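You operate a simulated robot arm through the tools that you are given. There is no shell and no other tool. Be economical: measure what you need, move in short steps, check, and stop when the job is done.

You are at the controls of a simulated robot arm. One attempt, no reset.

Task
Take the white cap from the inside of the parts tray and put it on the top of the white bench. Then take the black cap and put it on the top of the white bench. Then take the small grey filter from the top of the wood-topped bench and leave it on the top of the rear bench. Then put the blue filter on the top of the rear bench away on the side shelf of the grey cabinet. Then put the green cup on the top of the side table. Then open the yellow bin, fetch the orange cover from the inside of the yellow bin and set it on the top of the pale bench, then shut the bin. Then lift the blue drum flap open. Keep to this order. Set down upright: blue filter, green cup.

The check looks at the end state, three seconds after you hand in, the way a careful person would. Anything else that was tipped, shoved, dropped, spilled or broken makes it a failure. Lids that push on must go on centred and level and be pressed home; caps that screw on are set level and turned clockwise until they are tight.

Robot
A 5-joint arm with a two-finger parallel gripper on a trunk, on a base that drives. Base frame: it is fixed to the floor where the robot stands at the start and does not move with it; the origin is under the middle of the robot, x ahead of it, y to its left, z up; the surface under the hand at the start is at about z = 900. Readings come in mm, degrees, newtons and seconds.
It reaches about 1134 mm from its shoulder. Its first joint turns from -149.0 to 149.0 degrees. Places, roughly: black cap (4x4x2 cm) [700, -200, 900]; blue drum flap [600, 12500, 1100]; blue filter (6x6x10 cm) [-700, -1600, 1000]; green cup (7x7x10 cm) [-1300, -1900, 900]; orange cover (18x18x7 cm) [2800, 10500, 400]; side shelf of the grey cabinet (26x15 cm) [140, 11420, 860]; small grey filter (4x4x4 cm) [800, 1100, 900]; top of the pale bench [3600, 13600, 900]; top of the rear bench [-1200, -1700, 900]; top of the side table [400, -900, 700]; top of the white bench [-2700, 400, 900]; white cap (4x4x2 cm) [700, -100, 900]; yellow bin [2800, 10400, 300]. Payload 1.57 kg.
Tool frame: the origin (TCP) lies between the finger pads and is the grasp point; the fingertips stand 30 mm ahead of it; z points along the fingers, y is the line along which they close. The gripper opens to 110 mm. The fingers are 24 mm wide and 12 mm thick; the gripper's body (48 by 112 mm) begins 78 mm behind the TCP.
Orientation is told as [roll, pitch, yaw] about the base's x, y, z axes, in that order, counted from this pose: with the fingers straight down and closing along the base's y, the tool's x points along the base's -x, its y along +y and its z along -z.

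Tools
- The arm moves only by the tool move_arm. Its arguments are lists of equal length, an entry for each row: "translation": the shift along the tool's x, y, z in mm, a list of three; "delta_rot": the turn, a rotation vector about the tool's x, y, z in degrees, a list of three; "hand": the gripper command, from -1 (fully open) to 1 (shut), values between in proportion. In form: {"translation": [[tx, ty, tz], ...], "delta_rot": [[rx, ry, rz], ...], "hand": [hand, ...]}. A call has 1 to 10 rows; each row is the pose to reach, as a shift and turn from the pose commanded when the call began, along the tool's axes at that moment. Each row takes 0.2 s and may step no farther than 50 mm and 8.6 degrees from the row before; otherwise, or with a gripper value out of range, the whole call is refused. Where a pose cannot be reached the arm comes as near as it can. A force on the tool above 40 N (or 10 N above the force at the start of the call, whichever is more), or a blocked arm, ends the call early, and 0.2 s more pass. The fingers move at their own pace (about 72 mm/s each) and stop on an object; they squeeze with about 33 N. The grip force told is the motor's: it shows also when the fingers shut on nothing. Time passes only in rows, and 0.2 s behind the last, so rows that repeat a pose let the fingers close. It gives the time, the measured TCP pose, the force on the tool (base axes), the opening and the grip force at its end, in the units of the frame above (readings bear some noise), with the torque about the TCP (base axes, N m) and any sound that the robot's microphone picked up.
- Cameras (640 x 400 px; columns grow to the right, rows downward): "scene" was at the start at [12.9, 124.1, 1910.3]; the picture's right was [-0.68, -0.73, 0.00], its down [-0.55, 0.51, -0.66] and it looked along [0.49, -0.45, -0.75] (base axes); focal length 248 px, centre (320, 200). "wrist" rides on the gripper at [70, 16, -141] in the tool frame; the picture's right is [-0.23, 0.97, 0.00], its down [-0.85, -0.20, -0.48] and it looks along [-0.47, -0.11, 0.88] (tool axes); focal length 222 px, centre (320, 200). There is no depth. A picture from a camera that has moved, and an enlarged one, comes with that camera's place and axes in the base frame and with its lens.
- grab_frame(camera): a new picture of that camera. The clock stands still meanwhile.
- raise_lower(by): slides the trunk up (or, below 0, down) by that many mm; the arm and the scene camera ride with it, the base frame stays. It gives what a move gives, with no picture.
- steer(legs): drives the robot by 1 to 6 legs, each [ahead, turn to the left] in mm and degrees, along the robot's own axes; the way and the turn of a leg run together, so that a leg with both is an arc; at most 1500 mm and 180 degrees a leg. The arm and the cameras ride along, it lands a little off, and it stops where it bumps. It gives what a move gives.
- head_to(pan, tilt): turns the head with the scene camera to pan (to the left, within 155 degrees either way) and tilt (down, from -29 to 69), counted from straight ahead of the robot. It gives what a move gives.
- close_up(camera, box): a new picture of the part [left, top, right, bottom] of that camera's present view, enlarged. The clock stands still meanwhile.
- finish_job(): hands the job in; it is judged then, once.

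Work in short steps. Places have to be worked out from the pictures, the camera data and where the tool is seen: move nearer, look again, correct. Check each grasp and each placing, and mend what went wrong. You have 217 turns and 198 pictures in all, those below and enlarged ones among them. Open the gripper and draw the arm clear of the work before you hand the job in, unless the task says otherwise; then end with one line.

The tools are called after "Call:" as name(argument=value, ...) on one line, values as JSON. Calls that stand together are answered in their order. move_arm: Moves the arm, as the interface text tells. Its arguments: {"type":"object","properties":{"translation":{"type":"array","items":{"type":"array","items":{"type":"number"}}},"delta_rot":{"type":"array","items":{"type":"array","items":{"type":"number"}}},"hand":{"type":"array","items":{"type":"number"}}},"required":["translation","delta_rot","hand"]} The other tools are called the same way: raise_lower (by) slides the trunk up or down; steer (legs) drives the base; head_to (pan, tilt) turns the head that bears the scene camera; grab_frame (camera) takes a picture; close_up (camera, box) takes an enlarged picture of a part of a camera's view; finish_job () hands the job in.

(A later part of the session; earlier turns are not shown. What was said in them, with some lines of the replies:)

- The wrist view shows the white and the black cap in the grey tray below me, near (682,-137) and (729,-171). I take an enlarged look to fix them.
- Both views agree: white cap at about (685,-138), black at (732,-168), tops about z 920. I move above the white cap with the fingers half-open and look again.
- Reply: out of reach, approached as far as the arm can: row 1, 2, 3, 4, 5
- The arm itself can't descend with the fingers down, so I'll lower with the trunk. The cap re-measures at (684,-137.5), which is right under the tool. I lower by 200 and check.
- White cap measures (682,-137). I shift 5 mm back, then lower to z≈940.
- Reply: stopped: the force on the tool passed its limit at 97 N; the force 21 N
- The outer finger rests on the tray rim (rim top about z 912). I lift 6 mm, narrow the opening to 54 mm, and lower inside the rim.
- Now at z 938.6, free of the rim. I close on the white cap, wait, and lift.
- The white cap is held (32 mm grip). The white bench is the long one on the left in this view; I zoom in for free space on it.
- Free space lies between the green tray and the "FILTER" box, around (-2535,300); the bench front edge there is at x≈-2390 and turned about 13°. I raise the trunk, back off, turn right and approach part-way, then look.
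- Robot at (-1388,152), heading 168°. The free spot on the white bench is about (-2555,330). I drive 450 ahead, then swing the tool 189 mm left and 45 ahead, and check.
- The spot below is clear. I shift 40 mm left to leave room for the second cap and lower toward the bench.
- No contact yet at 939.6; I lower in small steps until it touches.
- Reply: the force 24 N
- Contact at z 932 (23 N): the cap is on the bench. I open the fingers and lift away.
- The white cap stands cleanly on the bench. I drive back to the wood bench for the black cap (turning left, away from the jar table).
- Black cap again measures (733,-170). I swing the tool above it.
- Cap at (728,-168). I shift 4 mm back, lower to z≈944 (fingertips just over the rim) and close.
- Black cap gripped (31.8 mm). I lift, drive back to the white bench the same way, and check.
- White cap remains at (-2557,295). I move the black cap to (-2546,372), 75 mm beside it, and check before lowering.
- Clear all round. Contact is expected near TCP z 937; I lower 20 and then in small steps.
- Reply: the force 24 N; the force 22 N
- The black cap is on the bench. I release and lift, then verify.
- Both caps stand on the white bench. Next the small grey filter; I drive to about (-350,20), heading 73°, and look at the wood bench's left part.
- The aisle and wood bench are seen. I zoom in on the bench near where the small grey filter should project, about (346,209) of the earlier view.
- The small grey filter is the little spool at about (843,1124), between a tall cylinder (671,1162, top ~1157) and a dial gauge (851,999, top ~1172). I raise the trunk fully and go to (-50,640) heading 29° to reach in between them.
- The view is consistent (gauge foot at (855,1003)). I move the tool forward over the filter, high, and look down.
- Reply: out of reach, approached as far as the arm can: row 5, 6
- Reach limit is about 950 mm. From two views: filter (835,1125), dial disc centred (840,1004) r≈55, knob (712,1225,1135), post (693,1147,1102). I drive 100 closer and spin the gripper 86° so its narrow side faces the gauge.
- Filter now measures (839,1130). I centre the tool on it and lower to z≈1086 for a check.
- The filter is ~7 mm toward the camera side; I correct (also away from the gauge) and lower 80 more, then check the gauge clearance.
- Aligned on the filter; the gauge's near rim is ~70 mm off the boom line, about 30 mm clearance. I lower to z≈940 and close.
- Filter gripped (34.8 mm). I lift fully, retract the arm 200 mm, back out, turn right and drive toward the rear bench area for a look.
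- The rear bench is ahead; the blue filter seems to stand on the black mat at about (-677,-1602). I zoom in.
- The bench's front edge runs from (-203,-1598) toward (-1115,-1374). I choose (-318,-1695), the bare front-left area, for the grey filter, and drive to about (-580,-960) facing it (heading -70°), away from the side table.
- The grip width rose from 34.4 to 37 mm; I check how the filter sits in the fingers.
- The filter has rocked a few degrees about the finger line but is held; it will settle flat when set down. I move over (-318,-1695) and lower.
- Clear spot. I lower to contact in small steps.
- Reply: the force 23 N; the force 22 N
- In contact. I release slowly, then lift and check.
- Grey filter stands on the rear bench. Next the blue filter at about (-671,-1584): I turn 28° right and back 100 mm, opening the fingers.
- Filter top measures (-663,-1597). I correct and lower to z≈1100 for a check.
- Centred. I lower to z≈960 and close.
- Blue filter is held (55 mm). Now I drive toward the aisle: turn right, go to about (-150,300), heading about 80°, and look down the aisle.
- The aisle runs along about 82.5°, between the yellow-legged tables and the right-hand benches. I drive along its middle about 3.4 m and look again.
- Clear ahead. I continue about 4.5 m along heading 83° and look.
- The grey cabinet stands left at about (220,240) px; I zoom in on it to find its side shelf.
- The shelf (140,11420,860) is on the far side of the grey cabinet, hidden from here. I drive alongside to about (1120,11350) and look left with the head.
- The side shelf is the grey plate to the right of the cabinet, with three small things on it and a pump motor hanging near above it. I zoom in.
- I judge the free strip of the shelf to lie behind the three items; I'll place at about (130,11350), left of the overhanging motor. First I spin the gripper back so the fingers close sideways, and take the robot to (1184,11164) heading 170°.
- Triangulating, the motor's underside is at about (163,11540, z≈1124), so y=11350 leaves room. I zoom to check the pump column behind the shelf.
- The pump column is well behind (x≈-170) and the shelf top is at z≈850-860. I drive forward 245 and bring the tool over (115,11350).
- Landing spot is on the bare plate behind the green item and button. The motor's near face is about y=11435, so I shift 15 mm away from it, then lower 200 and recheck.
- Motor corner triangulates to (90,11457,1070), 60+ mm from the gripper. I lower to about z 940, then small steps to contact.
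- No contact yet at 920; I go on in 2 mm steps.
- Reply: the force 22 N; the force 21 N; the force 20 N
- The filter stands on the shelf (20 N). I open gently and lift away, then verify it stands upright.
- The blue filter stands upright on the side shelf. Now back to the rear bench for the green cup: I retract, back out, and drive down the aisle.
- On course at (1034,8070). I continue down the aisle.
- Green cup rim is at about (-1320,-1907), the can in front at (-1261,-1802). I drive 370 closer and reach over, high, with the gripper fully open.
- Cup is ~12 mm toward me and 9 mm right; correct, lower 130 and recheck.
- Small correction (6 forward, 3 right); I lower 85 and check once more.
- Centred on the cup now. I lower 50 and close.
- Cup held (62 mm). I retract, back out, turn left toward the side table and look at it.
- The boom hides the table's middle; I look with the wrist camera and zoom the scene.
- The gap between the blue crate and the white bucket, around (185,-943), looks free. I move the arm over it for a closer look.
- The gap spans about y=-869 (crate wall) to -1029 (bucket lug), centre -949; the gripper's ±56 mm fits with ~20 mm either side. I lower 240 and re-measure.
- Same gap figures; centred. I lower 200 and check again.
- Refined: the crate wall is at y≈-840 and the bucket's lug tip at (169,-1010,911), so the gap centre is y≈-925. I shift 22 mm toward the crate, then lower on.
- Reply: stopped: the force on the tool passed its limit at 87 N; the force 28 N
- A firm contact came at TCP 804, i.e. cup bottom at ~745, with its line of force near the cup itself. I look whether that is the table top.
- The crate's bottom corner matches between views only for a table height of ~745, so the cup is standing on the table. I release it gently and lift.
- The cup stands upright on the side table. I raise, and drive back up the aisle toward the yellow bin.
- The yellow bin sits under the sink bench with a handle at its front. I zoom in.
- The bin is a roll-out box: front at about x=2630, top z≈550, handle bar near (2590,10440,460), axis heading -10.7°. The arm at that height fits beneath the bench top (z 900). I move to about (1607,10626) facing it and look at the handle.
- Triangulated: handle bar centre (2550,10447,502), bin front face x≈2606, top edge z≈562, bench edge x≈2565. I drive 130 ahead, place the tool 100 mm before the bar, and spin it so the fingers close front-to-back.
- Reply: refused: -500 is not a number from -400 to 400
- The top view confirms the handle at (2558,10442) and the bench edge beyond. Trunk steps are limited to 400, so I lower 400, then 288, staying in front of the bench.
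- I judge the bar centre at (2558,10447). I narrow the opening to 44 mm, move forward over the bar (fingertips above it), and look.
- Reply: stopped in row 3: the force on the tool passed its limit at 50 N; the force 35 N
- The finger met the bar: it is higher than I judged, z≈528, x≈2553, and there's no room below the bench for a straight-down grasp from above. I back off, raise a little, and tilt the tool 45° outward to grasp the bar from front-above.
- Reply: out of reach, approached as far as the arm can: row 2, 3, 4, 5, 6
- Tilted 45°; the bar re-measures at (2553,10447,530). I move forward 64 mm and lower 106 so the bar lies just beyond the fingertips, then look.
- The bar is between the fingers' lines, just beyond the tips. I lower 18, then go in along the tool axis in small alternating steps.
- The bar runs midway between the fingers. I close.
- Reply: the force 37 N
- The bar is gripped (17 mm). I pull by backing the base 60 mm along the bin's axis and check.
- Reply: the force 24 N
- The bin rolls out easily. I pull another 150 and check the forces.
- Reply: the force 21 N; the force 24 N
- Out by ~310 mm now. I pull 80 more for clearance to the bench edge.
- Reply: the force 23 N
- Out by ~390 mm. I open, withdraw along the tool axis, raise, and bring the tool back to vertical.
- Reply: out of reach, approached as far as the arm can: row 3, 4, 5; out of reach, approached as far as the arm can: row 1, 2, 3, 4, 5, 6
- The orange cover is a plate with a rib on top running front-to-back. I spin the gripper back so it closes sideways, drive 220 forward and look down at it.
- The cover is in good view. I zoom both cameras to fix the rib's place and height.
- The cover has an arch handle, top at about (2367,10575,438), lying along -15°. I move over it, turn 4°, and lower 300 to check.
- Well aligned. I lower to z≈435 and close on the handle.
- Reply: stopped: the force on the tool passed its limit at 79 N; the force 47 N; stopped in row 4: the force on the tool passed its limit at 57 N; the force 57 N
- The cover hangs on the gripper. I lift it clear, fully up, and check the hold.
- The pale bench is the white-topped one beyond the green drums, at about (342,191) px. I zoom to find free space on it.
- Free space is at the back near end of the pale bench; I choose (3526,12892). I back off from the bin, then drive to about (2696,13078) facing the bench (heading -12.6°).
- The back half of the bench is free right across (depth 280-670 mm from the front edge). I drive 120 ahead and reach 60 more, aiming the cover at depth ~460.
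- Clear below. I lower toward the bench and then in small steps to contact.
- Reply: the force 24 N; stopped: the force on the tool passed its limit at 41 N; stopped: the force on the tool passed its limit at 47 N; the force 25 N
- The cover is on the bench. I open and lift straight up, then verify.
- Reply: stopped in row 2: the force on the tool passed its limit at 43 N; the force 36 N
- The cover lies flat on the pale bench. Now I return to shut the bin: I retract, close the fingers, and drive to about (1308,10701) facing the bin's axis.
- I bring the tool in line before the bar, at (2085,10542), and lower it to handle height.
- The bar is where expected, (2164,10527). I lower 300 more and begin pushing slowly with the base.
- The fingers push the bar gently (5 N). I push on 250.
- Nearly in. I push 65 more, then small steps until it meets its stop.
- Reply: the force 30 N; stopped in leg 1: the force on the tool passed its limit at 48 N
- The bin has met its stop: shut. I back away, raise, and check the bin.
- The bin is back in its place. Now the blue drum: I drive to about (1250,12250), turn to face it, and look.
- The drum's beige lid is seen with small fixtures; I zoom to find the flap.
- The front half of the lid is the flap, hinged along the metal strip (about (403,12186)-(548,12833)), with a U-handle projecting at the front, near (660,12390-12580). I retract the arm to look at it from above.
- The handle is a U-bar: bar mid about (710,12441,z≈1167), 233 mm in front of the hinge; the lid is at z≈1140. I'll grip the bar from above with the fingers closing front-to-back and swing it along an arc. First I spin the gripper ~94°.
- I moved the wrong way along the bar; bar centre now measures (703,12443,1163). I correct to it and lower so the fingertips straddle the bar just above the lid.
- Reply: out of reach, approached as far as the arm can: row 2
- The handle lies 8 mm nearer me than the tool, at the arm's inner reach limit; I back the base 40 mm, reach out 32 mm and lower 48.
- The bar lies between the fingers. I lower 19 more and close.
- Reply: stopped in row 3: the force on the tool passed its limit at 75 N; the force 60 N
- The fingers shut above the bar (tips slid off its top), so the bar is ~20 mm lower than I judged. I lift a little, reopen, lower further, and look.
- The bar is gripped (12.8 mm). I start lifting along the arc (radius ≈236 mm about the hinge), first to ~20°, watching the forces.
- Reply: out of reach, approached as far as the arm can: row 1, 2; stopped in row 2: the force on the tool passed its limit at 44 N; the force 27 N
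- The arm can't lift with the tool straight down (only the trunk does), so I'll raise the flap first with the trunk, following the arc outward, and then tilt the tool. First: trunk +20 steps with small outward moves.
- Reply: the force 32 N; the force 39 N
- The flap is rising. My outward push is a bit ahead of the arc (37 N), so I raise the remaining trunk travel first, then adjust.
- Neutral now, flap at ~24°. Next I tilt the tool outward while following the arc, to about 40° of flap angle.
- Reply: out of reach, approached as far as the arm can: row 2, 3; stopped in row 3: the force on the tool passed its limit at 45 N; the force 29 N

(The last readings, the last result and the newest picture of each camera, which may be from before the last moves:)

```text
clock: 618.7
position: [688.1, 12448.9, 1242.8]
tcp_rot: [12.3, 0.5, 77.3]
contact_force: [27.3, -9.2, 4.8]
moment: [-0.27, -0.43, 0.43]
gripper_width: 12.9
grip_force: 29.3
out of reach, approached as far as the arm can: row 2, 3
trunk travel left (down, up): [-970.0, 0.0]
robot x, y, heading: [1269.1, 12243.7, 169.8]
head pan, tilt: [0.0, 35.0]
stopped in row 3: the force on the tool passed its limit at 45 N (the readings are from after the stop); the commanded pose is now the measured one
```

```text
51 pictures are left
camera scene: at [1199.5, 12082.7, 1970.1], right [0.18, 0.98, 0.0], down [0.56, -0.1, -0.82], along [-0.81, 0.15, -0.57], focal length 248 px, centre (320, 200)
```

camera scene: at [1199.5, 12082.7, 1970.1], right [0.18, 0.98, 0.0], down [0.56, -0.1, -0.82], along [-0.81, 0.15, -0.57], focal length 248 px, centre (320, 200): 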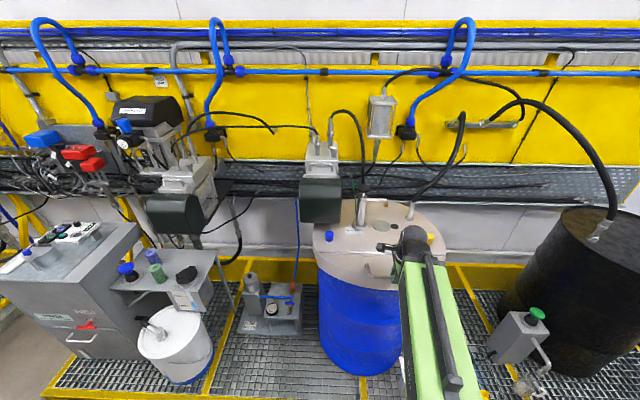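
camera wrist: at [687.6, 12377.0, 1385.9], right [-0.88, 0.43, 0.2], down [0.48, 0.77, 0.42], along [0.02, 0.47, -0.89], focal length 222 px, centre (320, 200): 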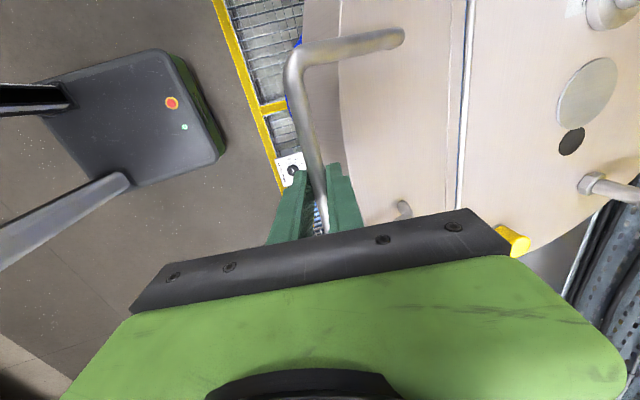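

The tilt ran into the arm's inner radius limit (the wrist must draw back as the tool tilts). I set the flap down again along the same arc, to re-grip with the base ~130 mm farther back.

Call:
move_arm(translation=[[0, 0, 0], [0, 0, 0]], delta_rot=[[6, 0, 0], [12.5, 0, 0]], hand=[1, 1])

Call:
raise_lower(by=-20)

Call:
move_arm(translation=[[0, -6, 0]], delta_rot=[[0, 0, 0]], hand=[1])

Call:
raise_lower(by=-20)

Call:
move_arm(translation=[[0, -6, 0]], delta_rot=[[0, 0, 0]], hand=[1])

Call:
raise_lower(by=-20)

```text
clock: 619.3
position: [687.8, 12447.7, 1239.2]
tcp_rot: [0.1, 0.4, 77.5]
contact_force: [23.9, -10.0, 5.3]
moment: [-0.17, -0.22, 0.23]
gripper_width: 12.7
grip_force: 29.6
out of reach, approached as far as the arm can: row 1, 2
trunk travel left (down, up): [-970.0, 0.0]
robot x, y, heading: [1273.6, 12244.4, 169.7]
head pan, tilt: [0.0, 35.0]
```

```text
clock: 619.7
position: [692.8, 12446.6, 1226.8]
tcp_rot: [-0.8, 0.5, 77.5]
contact_force: [29.9, -8.9, 2.9]
moment: [0.04, -0.48, 0.22]
gripper_width: 12.8
grip_force: 29.5
trunk travel left (down, up): [-958.0, 12.0]
robot x, y, heading: [1270.5, 12240.4, 169.9]
head pan, tilt: [0.0, 35.0]
stopped: the force on the tool passed its limit at 42 N (the readings are from after the stop); the commanded pose is now the measured one
```

```text
clock: 620.1
position: [693.1, 12446.3, 1226.6]
tcp_rot: [-0.3, 0.5, 77.3]
contact_force: [7.0, -5.8, -6.0]
moment: [0.31, -0.24, 0.2]
gripper_width: 12.9
grip_force: 29.5
trunk travel left (down, up): [-958.0, 12.0]
robot x, y, heading: [1267.3, 12244.9, 169.7]
head pan, tilt: [0.0, 35.0]
```

```text
clock: 620.8
position: [697.9, 12445.2, 1206.0]
tcp_rot: [-0.6, 0.5, 77.4]
contact_force: [32.7, -12.9, 2.1]
moment: [-0.21, -0.42, 0.17]
gripper_width: 12.8
grip_force: 29.5
trunk travel left (down, up): [-938.0, 32.0]
robot x, y, heading: [1270.9, 12244.1, 169.9]
head pan, tilt: [0.0, 35.0]
```

```text
clock: 621.2
position: [698.5, 12446.5, 1206.1]
tcp_rot: [-0.4, 0.5, 77.4]
contact_force: [11.5, -8.9, -5.0]
moment: [-0.27, -0.15, 0.15]
gripper_width: 13.0
grip_force: 30.1
trunk travel left (down, up): [-938.0, 32.0]
robot x, y, heading: [1269.3, 12239.4, 170.2]
head pan, tilt: [0.0, 35.0]
```

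```text
clock: 621.9
position: [703.3, 12444.4, 1187.0]
tcp_rot: [-0.6, 0.5, 77.5]
contact_force: [29.5, -15.0, -2.5]
moment: [-0.34, -0.35, 0.23]
gripper_width: 13.0
grip_force: 29.8
trunk travel left (down, up): [-918.0, 52.0]
robot x, y, heading: [1270.2, 12245.1, 169.8]
head pan, tilt: [0.0, 35.0]
```

Call:
move_arm(translation=[[0, -6, 0]], delta_rot=[[0, 0, 0]], hand=[1])

Call:
raise_lower(by=-18)

Call:
move_arm(translation=[[0, -3, 0]], delta_rot=[[0, 0, 0]], hand=[1])

Call:
raise_lower(by=-10)

```text
clock: 622.3
position: [703.5, 12445.0, 1185.7]
tcp_rot: [-0.3, 0.5, 77.4]
contact_force: [6.5, -9.8, -7.4]
moment: [-0.25, -0.12, 0.21]
gripper_width: 12.8
grip_force: 29.9
trunk travel left (down, up): [-918.0, 52.0]
robot x, y, heading: [1270.1, 12240.3, 169.8]
head pan, tilt: [0.0, 35.0]
```

```text
clock: 622.9
position: [706.3, 12444.7, 1168.7]
tcp_rot: [-0.3, 0.4, 77.4]
contact_force: [16.6, -11.4, -6.1]
moment: [0.11, -0.28, 0.21]
gripper_width: 12.8
grip_force: 29.5
trunk travel left (down, up): [-900.0, 70.0]
robot x, y, heading: [1270.6, 12247.0, 170.0]
head pan, tilt: [0.0, 35.0]
```

```text
clock: 623.3
position: [706.6, 12442.9, 1167.2]
tcp_rot: [-0.4, 0.4, 77.3]
contact_force: [4.6, -7.7, -6.0]
moment: [0.05, -0.09, 0.22]
gripper_width: 12.8
grip_force: 29.4
trunk travel left (down, up): [-900.0, 70.0]
robot x, y, heading: [1272.8, 12244.0, 169.6]
head pan, tilt: [0.0, 35.0]
```

```text
clock: 623.9
position: [707.8, 12444.1, 1157.4]
tcp_rot: [-0.4, 0.4, 77.4]
contact_force: [8.1, -6.6, -5.0]
moment: [0.02, -0.21, 0.25]
gripper_width: 12.8
grip_force: 29.9
trunk travel left (down, up): [-890.0, 80.0]
robot x, y, heading: [1273.2, 12245.6, 169.7]
head pan, tilt: [0.0, 35.0]
```

The flap is down. I open, lift clear, back the base 110 mm, extend the arm 110 mm, and check the alignment.

Call:
move_arm(translation=[[0, 0, 0], [0, 0, 0]], delta_rot=[[0, 0, 0], [0, 0, 0]], hand=[0.2, 0.2])

Call:
raise_lower(by=60)

Call:
steer(legs=[[-110, 0]])

Call:
move_arm(translation=[[0, 40, 0], [0, 80, 0], [0, 108, 0]], delta_rot=[[0, 0, 0], [0, 0, 0], [0, 0, 0]], hand=[0.2, 0.2, 0.2])

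Call:
grab_frame(camera="wrist")

```text
clock: 624.5
position: [707.2, 12446.6, 1157.4]
tcp_rot: [-0.4, 0.4, 77.4]
contact_force: [-0.3, 0.1, 0.1]
moment: [-0.01, -0.01, 0.01]
gripper_width: 43.8
grip_force: 0.0
trunk travel left (down, up): [-890.0, 80.0]
robot x, y, heading: [1271.5, 12242.5, 169.9]
head pan, tilt: [0.0, 35.0]
```

```text
clock: 625.5
position: [705.7, 12444.0, 1217.4]
tcp_rot: [-0.4, 0.5, 77.3]
contact_force: [0.7, -0.2, -0.5]
moment: [-0.03, 0.01, 0.01]
gripper_width: 44.1
grip_force: 0.0
trunk travel left (down, up): [-950.0, 20.0]
robot x, y, heading: [1268.1, 12244.7, 169.9]
head pan, tilt: [0.0, 35.0]
```

```text
clock: 626.7
position: [817.2, 12423.7, 1218.3]
tcp_rot: [-0.4, 0.4, 77.4]
contact_force: [1.2, -0.2, 0.5]
moment: [-0.01, 0.08, 0.0]
gripper_width: 43.9
grip_force: 0.1
trunk travel left (down, up): [-950.0, 20.0]
robot x, y, heading: [1379.4, 12223.3, 169.6]
head pan, tilt: [0.0, 35.0]
```

```text
clock: 627.5
position: [708.1, 12448.2, 1217.1]
tcp_rot: [-0.6, 0.5, 77.4]
contact_force: [-0.2, -0.5, -0.6]
moment: [0.0, -0.01, 0.01]
gripper_width: 44.3
grip_force: 0.2
trunk travel left (down, up): [-950.0, 20.0]
robot x, y, heading: [1379.5, 12221.6, 169.8]
head pan, tilt: [0.0, 35.0]
```

```text
50 pictures are left
camera wrist: at [677.8, 12384.4, 1359.1], right [-0.9, 0.43, -0.01], down [0.38, 0.8, 0.47], along [0.21, 0.42, -0.88], focal length 222 px, centre (320, 200)
```

wrist: 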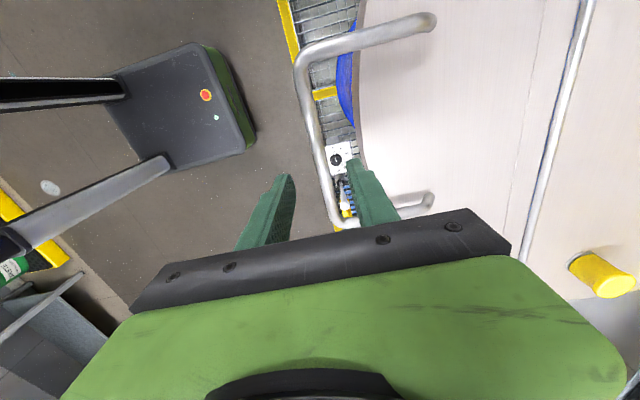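

Aligned. I lower 60, close, and check the grip.

Call:
raise_lower(by=-60)

Call:
move_arm(translation=[[0, 0, 0], [0, 0, 0], [0, 0, 0], [0, 0, 0]], delta_rot=[[0, 0, 0], [0, 0, 0], [0, 0, 0], [0, 0, 0]], hand=[1, 1, 1, 1])

Call:
raise_lower(by=20)

Call:
raise_lower(by=20)

```text
clock: 628.5
position: [710.1, 12447.5, 1157.5]
tcp_rot: [-0.4, 0.4, 77.4]
contact_force: [0.9, -1.1, 0.6]
moment: [-0.02, 0.0, -0.01]
gripper_width: 44.3
grip_force: 0.1
trunk travel left (down, up): [-890.0, 80.0]
robot x, y, heading: [1381.1, 12219.9, 169.8]
head pan, tilt: [0.0, 35.0]
```

```text
clock: 629.5
position: [709.1, 12449.3, 1157.0]
tcp_rot: [-0.4, 0.3, 77.5]
contact_force: [-15.2, 5.1, 13.3]
moment: [0.0, 0.18, 0.25]
gripper_width: 12.7
grip_force: 29.5
trunk travel left (down, up): [-890.0, 80.0]
robot x, y, heading: [1381.2, 12227.0, 169.9]
head pan, tilt: [0.0, 35.0]
```

```text
clock: 630.2
position: [707.1, 12448.6, 1174.9]
tcp_rot: [-0.4, 0.3, 77.4]
contact_force: [-18.4, 4.6, -8.6]
moment: [0.19, 0.21, 0.25]
gripper_width: 12.8
grip_force: 29.7
trunk travel left (down, up): [-910.0, 60.0]
robot x, y, heading: [1374.0, 12222.4, 170.1]
head pan, tilt: [0.0, 35.0]
```

```text
clock: 630.8
position: [703.8, 12449.6, 1193.4]
tcp_rot: [-0.4, 0.4, 77.4]
contact_force: [-32.6, 6.3, -15.0]
moment: [-0.19, 0.39, 0.23]
gripper_width: 12.7
grip_force: 29.7
trunk travel left (down, up): [-930.0, 40.0]
robot x, y, heading: [1374.4, 12223.4, 169.9]
head pan, tilt: [0.0, 35.0]
```

The bar is gripped and rising; it pulls outward (-33 N), so I follow outward, raise the rest, and follow again.

Call:
move_arm(translation=[[0, 9, 0]], delta_rot=[[0, 0, 0]], hand=[1])

Call:
raise_lower(by=20)

Call:
move_arm(translation=[[0, 7, 0]], delta_rot=[[0, 0, 0]], hand=[1])

Call:
raise_lower(by=20)

Call:
move_arm(translation=[[0, 7, 0]], delta_rot=[[0, 0, 0]], hand=[1])

```text
clock: 631.2
position: [702.4, 12449.8, 1197.3]
tcp_rot: [-0.7, 0.4, 77.4]
contact_force: [3.0, 0.4, -6.0]
moment: [-0.42, 0.19, 0.27]
gripper_width: 12.7
grip_force: 29.4
trunk travel left (down, up): [-930.0, 40.0]
robot x, y, heading: [1377.2, 12223.0, 169.7]
head pan, tilt: [0.0, 35.0]
```

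```text
clock: 631.9
position: [697.4, 12449.8, 1215.6]
tcp_rot: [-0.3, 0.3, 77.4]
contact_force: [-14.3, 4.7, -12.0]
moment: [0.24, 0.12, 0.22]
gripper_width: 12.7
grip_force: 29.3
trunk travel left (down, up): [-950.0, 20.0]
robot x, y, heading: [1375.1, 12224.3, 169.7]
head pan, tilt: [0.0, 35.0]
```

```text
clock: 632.3
position: [696.1, 12451.1, 1217.0]
tcp_rot: [-0.5, 0.4, 77.4]
contact_force: [11.7, -2.5, -2.8]
moment: [0.43, -0.1, 0.25]
gripper_width: 12.9
grip_force: 29.6
trunk travel left (down, up): [-950.0, 20.0]
robot x, y, heading: [1380.0, 12221.5, 169.8]
head pan, tilt: [0.0, 35.0]
```

```text
clock: 633.0
position: [688.6, 12451.9, 1236.2]
tcp_rot: [-0.5, 0.5, 77.4]
contact_force: [-12.3, 2.5, -12.2]
moment: [0.21, 0.12, 0.25]
gripper_width: 12.7
grip_force: 29.1
trunk travel left (down, up): [-970.0, 0.0]
robot x, y, heading: [1379.8, 12225.3, 169.9]
head pan, tilt: [0.0, 35.0]
```

```text
clock: 633.4
position: [687.8, 12452.9, 1238.1]
tcp_rot: [-0.6, 0.5, 77.4]
contact_force: [10.4, -2.0, -1.4]
moment: [-0.13, -0.01, 0.28]
gripper_width: 12.7
grip_force: 29.7
trunk travel left (down, up): [-970.0, 0.0]
robot x, y, heading: [1376.0, 12223.4, 169.7]
head pan, tilt: [0.0, 35.0]
```

At ~24° and near neutral. Now I tilt in small calls along the computed arc: first to θ=24.5° (flap ~30°).

Call:
move_arm(translation=[[0, -2, -2.2], [0, -1, -8.9], [0, 4, -20.8]], delta_rot=[[-8, 0, 0], [-16, 0, 0], [-24.5, 0, 0]], hand=[1, 1, 1])

Call:
grab_frame(camera="scene")

```text
clock: 634.2
position: [685.6, 12453.7, 1259.0]
tcp_rot: [24.2, 0.3, 77.4]
contact_force: [14.7, -3.0, -0.3]
moment: [-0.15, -0.31, 0.53]
gripper_width: 12.6
grip_force: 30.0
trunk travel left (down, up): [-970.0, 0.0]
robot x, y, heading: [1377.3, 12222.6, 170.0]
head pan, tilt: [0.0, 35.0]
```

```text
49 pictures are left
camera scene: at [1308.7, 12063.6, 1969.9], right [0.18, 0.98, 0.0], down [0.56, -0.1, -0.82], along [-0.81, 0.15, -0.57], focal length 248 px, centre (320, 200)
```

scene: 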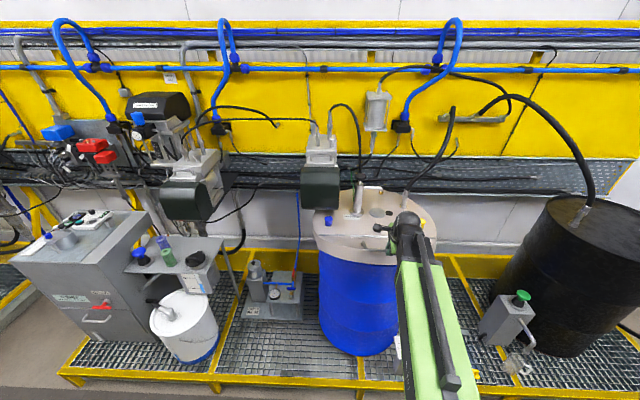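

Following well (15 N). Next stretch to flap ~50° (tool tilt ~49°).

Call:
move_arm(translation=[[0, 12.5, -12.3], [0, 29, -21.5], [0, 46.8, -29.2], [0, 65.3, -35.1]], delta_rot=[[-8.4, 0, 0], [-14.9, 0, 0], [-20.2, 0, 0], [-24.6, 0, 0]], hand=[1, 1, 1, 1])

Call:
grab_frame(camera="wrist")

```text
clock: 635.2
position: [638.5, 12463.8, 1319.1]
tcp_rot: [48.7, 0.3, 77.3]
contact_force: [3.9, -6.2, -4.2]
moment: [0.32, -0.28, 0.4]
gripper_width: 12.5
grip_force: 29.4
trunk travel left (down, up): [-970.0, 0.0]
robot x, y, heading: [1377.3, 12222.7, 169.9]
head pan, tilt: [0.0, 35.0]
```

```text
48 pictures are left
camera wrist: at [717.5, 12375.2, 1424.4], right [-0.58, 0.37, 0.73], down [0.67, 0.73, 0.16], along [-0.47, 0.58, -0.67], focal length 222 px, centre (320, 200)
```

wrist: 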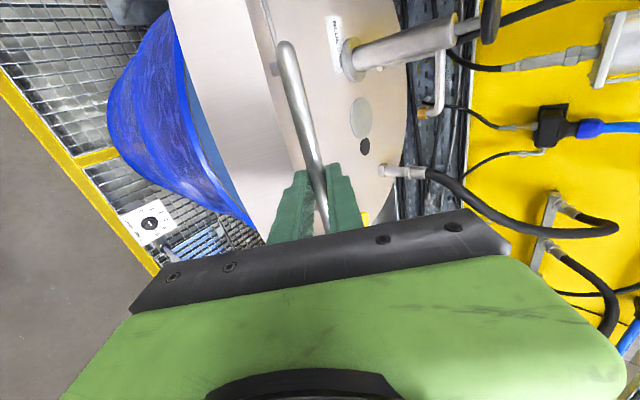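

The flap is at ~50° with low force. I go on to ~80°.

Call:
move_arm(translation=[[0, 19.1, 4.1], [0, 37.9, 10], [0, 56.3, 17.6], [0, 74.2, 26.9], [0, 91.1, 37.7], [0, 107.3, 49.9]], delta_rot=[[-3.8, 0, 0], [-6.9, 0, 0], [-9.5, 0, 0], [-11.7, 0, 0], [-13.3, 0, 0], [-14.5, 0, 0]], hand=[1, 1, 1, 1, 1, 1])

Call:
grab_frame(camera="scene")

Call:
grab_frame(camera="wrist")

```text
clock: 636.6
position: [532.5, 12488.5, 1367.3]
tcp_rot: [63.1, 0.4, 77.4]
contact_force: [-0.4, -4.5, -4.8]
moment: [0.54, -0.13, 0.17]
gripper_width: 12.5
grip_force: 29.8
trunk travel left (down, up): [-970.0, 0.0]
robot x, y, heading: [1379.8, 12223.2, 169.9]
head pan, tilt: [0.0, 35.0]
```

```text
47 pictures are left
camera scene: at [1305.0, 12063.1, 1969.6], right [0.18, 0.98, 0.0], down [0.56, -0.1, -0.82], along [-0.81, 0.15, -0.57], focal length 248 px, centre (320, 200)
```

scene: 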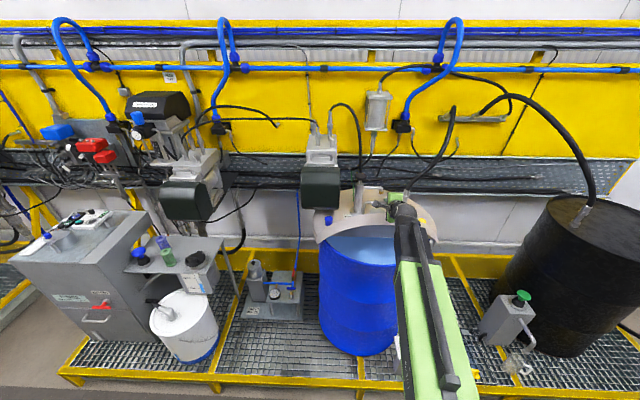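

```text
46 pictures are left
camera wrist: at [633.9, 12394.1, 1446.5], right [-0.38, 0.32, 0.87], down [0.69, 0.72, 0.03], along [-0.62, 0.61, -0.5], focal length 222 px, centre (320, 200)
```

wrist: 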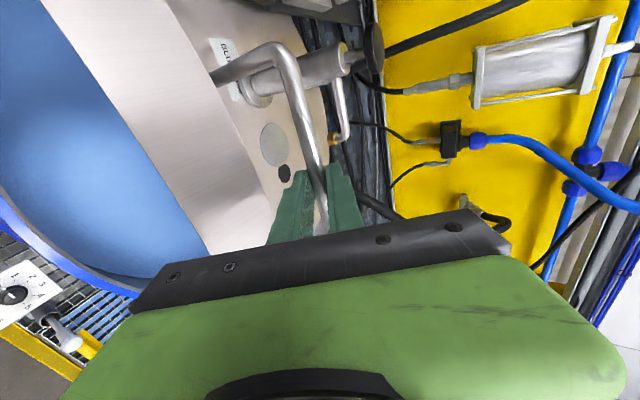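

At ~80°, forces small. I continue to ~95°.

Call:
move_arm(translation=[[0, 11.2, 16.9], [0, 20.8, 34.8], [0, 29.3, 53.4]], delta_rot=[[-0.7, 0, 0], [-0.9, 0, 0], [-0.7, 0, 0]], hand=[1, 1, 1])

Call:
grab_frame(camera="wrist")

Call:
close_up(camera="scene", box=[290, 150, 450, 270])

```text
clock: 637.4
position: [472.5, 12501.6, 1370.0]
tcp_rot: [63.8, 0.4, 77.4]
contact_force: [-2.1, 1.1, -1.7]
moment: [0.53, 0.02, 0.43]
gripper_width: 12.7
grip_force: 30.5
out of reach, approached as far as the arm can: row 2, 3
trunk travel left (down, up): [-970.0, 0.0]
robot x, y, heading: [1375.4, 12222.4, 169.8]
head pan, tilt: [0.0, 35.0]
```

```text
45 pictures are left
camera wrist: at [575.1, 12407.2, 1447.3], right [-0.37, 0.32, 0.87], down [0.69, 0.72, 0.03], along [-0.62, 0.61, -0.49], focal length 222 px, centre (320, 200)
```

wrist: 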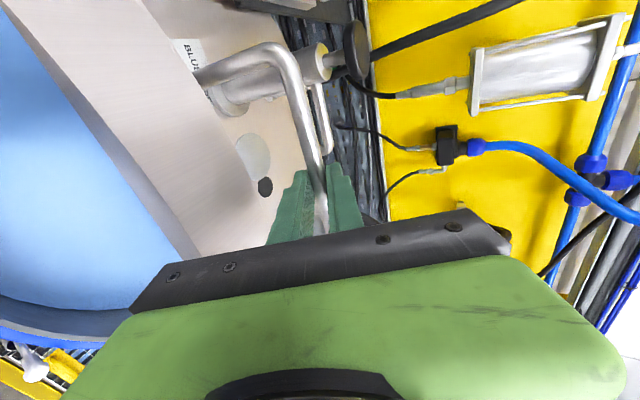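

```text
3.33 times, centred on (370, 210) of scene
camera zoom: at [1304.5, 12064.6, 1969.8], right [0.18, 0.98, 0.0], down [0.56, -0.1, -0.82], along [-0.81, 0.15, -0.57], focal length 825 px, centre (153, 167)
```

zoom: 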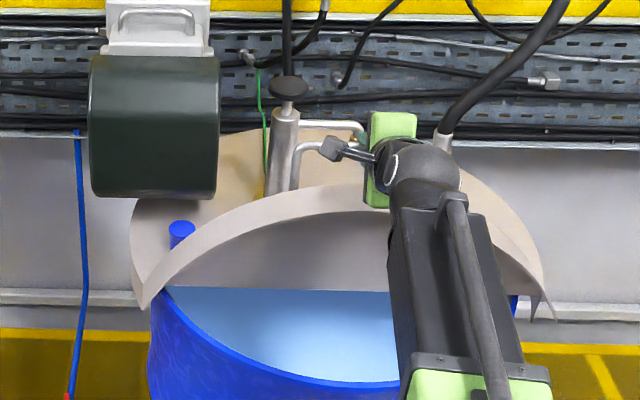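

About 93°, force near zero. I go a little further past vertical, to ~100-105°, stopping if anything resists.

Call:
move_arm(translation=[[0, 4, 11.5], [0, 8.2, 22.9], [0, 10.8, 33], [0, 13.3, 42.9]], delta_rot=[[0, 0, 0], [0.3, 0, 0], [0.8, 0, 0], [1.4, 0, 0]], hand=[1, 1, 1, 1])

Call:
close_up(camera="scene", box=[290, 150, 450, 270])

```text
clock: 638.1
position: [446.9, 12506.6, 1365.3]
tcp_rot: [62.6, 0.3, 77.6]
contact_force: [8.4, -2.2, -5.2]
moment: [0.54, -0.15, -0.04]
gripper_width: 12.6
grip_force: 29.4
trunk travel left (down, up): [-970.0, 0.0]
robot x, y, heading: [1381.2, 12224.1, 169.8]
head pan, tilt: [0.0, 35.0]
stopped in row 3: the force on the tool passed its limit at 48 N (the readings are from after the stop); the commanded pose is now the measured one
```

```text
3.33 times, centred on (370, 210) of scene
camera zoom: at [1306.8, 12063.9, 1970.1], right [0.18, 0.98, 0.0], down [0.56, -0.1, -0.82], along [-0.81, 0.15, -0.57], focal length 825 px, centre (153, 167)
```

zoom: 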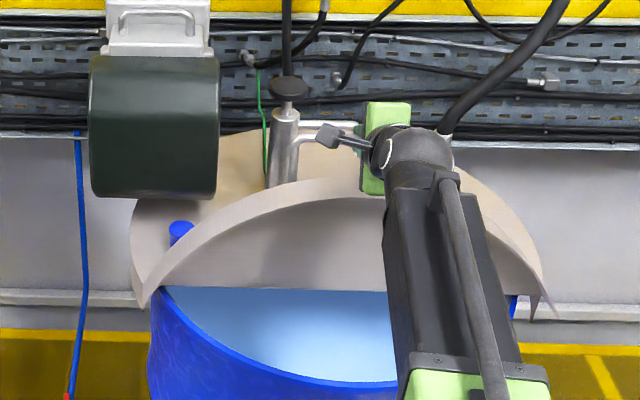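

It met its end stop at ~100°, past vertical. I open the fingers just enough and see whether the flap stays.

Call:
move_arm(translation=[[0, 0, 0], [0, 0, 0], [0, 0, 0]], delta_rot=[[0, 0, 0], [0, 0, 0], [0, 0, 0]], hand=[0.5, 0.25, 0.25])

Call:
grab_frame(camera="wrist")

```text
clock: 639.0
position: [445.5, 12506.6, 1365.2]
tcp_rot: [62.4, 0.3, 77.5]
contact_force: [0.1, -0.6, 0.1]
moment: [-0.01, -0.02, 0.01]
gripper_width: 41.3
grip_force: 0.0
trunk travel left (down, up): [-970.0, 0.0]
robot x, y, heading: [1380.6, 12220.2, 169.9]
head pan, tilt: [0.0, 35.0]
```

```text
42 pictures are left
camera wrist: at [546.9, 12413.7, 1445.7], right [-0.39, 0.33, 0.86], down [0.69, 0.72, 0.04], along [-0.61, 0.61, -0.5], focal length 222 px, centre (320, 200)
```

wrist: 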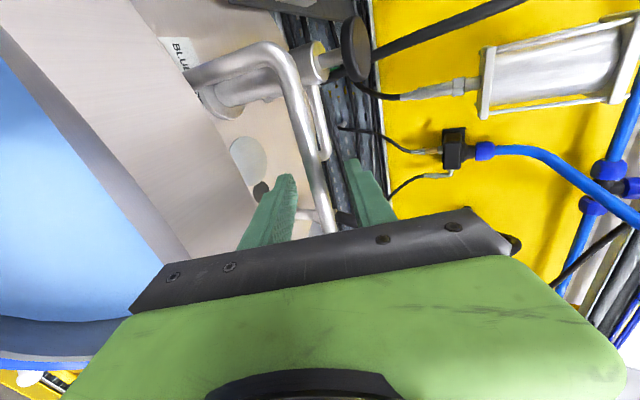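

The flap stays with no contact on the fingers. I withdraw straight back toward the robot.

Call:
move_arm(translation=[[0, -5, -13], [0, -12, -25], [0, -20, -41], [0, -37, -71], [0, -55, -106]], delta_rot=[[0, 0, 0], [0, 0, 0], [0, 0, 0], [0, 0, 0], [0, 0, 0]], hand=[0.2, 0.2, 0.2, 0.2, 0.2])

Call:
grab_frame(camera="scene")

Call:
grab_frame(camera="wrist")

```text
clock: 640.1
position: [562.5, 12481.5, 1365.8]
tcp_rot: [62.4, 0.4, 77.5]
contact_force: [-0.3, -0.8, -0.2]
moment: [0.03, 0.02, 0.03]
gripper_width: 44.0
grip_force: 0.0
trunk travel left (down, up): [-970.0, 0.0]
robot x, y, heading: [1381.9, 12222.6, 169.6]
head pan, tilt: [0.0, 35.0]
```

```text
41 pictures are left
camera scene: at [1306.8, 12063.8, 1969.8], right [0.18, 0.98, 0.0], down [0.56, -0.1, -0.82], along [-0.81, 0.15, -0.57], focal length 248 px, centre (320, 200)
```

scene: 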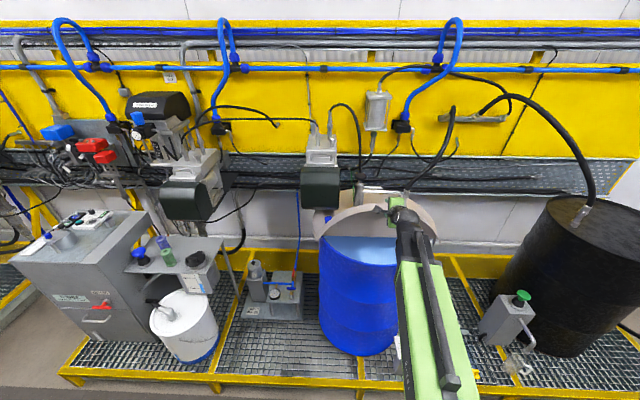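

```text
40 pictures are left
camera wrist: at [663.8, 12387.2, 1446.1], right [-0.39, 0.33, 0.86], down [0.69, 0.72, 0.04], along [-0.61, 0.61, -0.5], focal length 222 px, centre (320, 200)
```

wrist: 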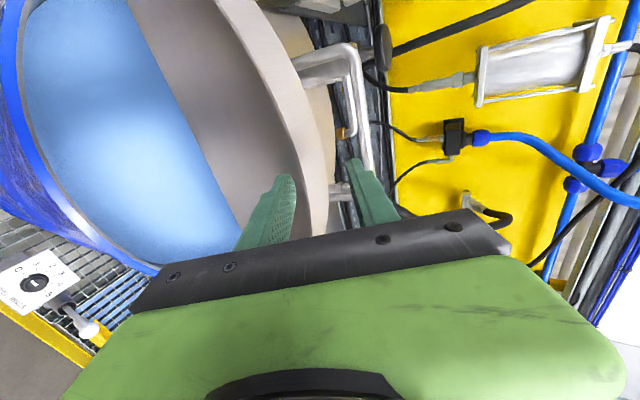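

The flap stands open on its own. I back the base away with the gripper open and take a last look.

Call:
steer(legs=[[-350, 0]])

Call:
move_arm(translation=[[0, 0, 0], [0, 0, 0]], delta_rot=[[0, 0, 0], [0, 0, 0]], hand=[-1, -1])

Call:
grab_frame(camera="scene")

```text
clock: 642.4
position: [910.2, 12417.5, 1366.9]
tcp_rot: [62.6, 0.3, 77.5]
contact_force: [0.1, -0.4, -0.2]
moment: [-0.03, -0.03, 0.03]
gripper_width: 44.0
grip_force: 0.0
trunk travel left (down, up): [-970.0, 0.0]
robot x, y, heading: [1727.4, 12160.7, 169.6]
head pan, tilt: [0.0, 35.0]
```

```text
clock: 643.0
position: [909.9, 12419.1, 1364.8]
tcp_rot: [62.6, 0.4, 77.6]
contact_force: [-0.7, -0.5, -0.2]
moment: [0.0, 0.01, 0.04]
gripper_width: 109.8
grip_force: 0.1
trunk travel left (down, up): [-970.0, 0.0]
robot x, y, heading: [1726.9, 12160.3, 169.7]
head pan, tilt: [0.0, 35.0]
```

```text
39 pictures are left
camera scene: at [1653.5, 12001.3, 1969.7], right [0.18, 0.98, 0.0], down [0.56, -0.1, -0.82], along [-0.81, 0.15, -0.57], focal length 248 px, centre (320, 200)
```

scene: 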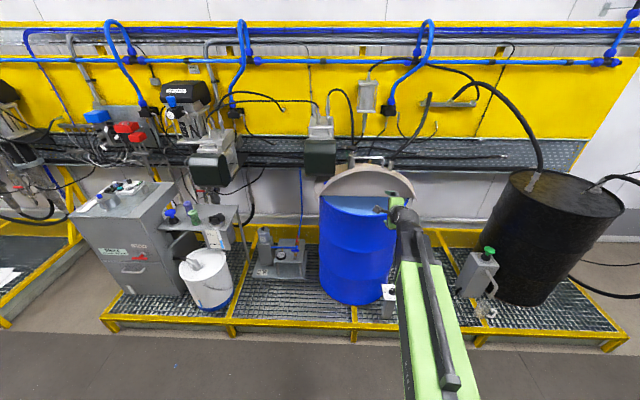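

The flap is open and everything around stands as before. A quick glance back at the bin and the cover.

Call:
head_to(pan=127, tilt=25)

Call:
grab_frame(camera="scene")

Call:
head_to(pan=-145, tilt=25)

Call:
grab_frame(camera="scene")

```text
clock: 645.1
position: [909.2, 12419.0, 1366.0]
tcp_rot: [62.5, 0.4, 77.5]
contact_force: [-0.6, 0.1, -0.5]
moment: [0.0, 0.0, 0.03]
gripper_width: 110.0
grip_force: 0.1
trunk travel left (down, up): [-970.0, 0.0]
robot x, y, heading: [1728.0, 12160.1, 169.7]
head pan, tilt: [127.0, 25.0]
```

```text
38 pictures are left
camera scene: at [1781.9, 11903.3, 1985.5], right [-0.89, -0.45, 0.0], down [-0.19, 0.38, -0.91], along [0.41, -0.81, -0.42], focal length 248 px, centre (320, 200)
```

scene: 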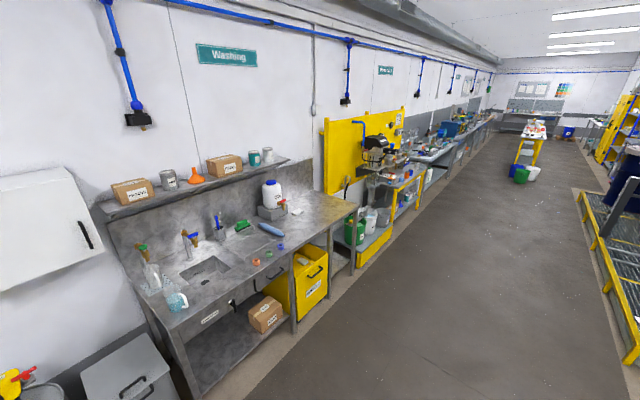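

```text
clock: 648.9
position: [909.6, 12418.8, 1365.8]
tcp_rot: [62.5, 0.3, 77.5]
contact_force: [-0.2, -0.3, -0.8]
moment: [0.01, 0.0, -0.04]
gripper_width: 109.8
grip_force: 0.0
trunk travel left (down, up): [-970.0, 0.0]
robot x, y, heading: [1724.7, 12159.6, 169.9]
head pan, tilt: [-145.0, 25.0]
```

```text
37 pictures are left
camera scene: at [1824.1, 12024.2, 1985.5], right [0.42, -0.91, 0.0], down [-0.38, -0.18, -0.91], along [0.82, 0.38, -0.42], focal length 248 px, centre (320, 200)
```

scene: 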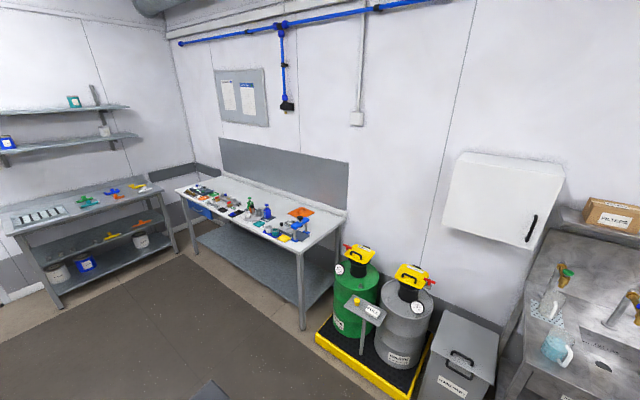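

The cover lies on the bench. The bin view is oblique, so I zoom on it to make sure it isn't standing out.

Call:
head_to(pan=127, tilt=25)

Call:
close_up(camera="scene", box=[230, 220, 370, 330])

```text
clock: 652.6
position: [909.4, 12418.7, 1365.6]
tcp_rot: [62.5, 0.5, 77.5]
contact_force: [0.1, -0.1, -0.6]
moment: [0.0, -0.01, -0.01]
gripper_width: 109.9
grip_force: 0.1
trunk travel left (down, up): [-970.0, 0.0]
robot x, y, heading: [1726.1, 12163.4, 169.5]
head pan, tilt: [127.0, 25.0]
```

```text
3.64 times, centred on (300, 275) of scene
camera zoom: at [1781.9, 11903.3, 1985.5], right [-0.89, -0.45, 0.0], down [-0.19, 0.38, -0.91], along [0.41, -0.81, -0.42], focal length 900 px, centre (393, -73)
```

zoom: 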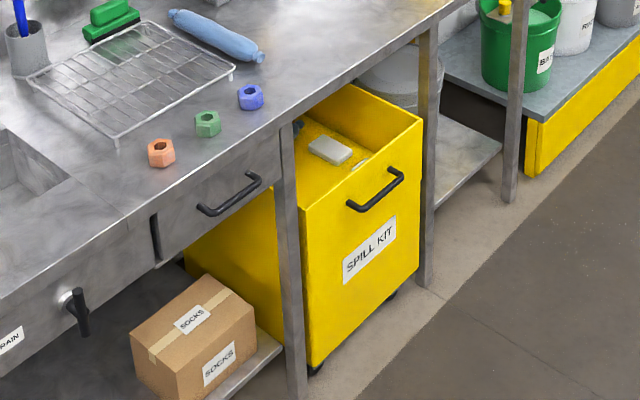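

The bin's front is back where it stood at the start, in line with the bench legs. All steps are done in order, so I hand in.

Call:
finish_job()

```text
The job is handed in.
```

I did all seven steps in the order given and handed the job in; I don't know the judge's result yet.
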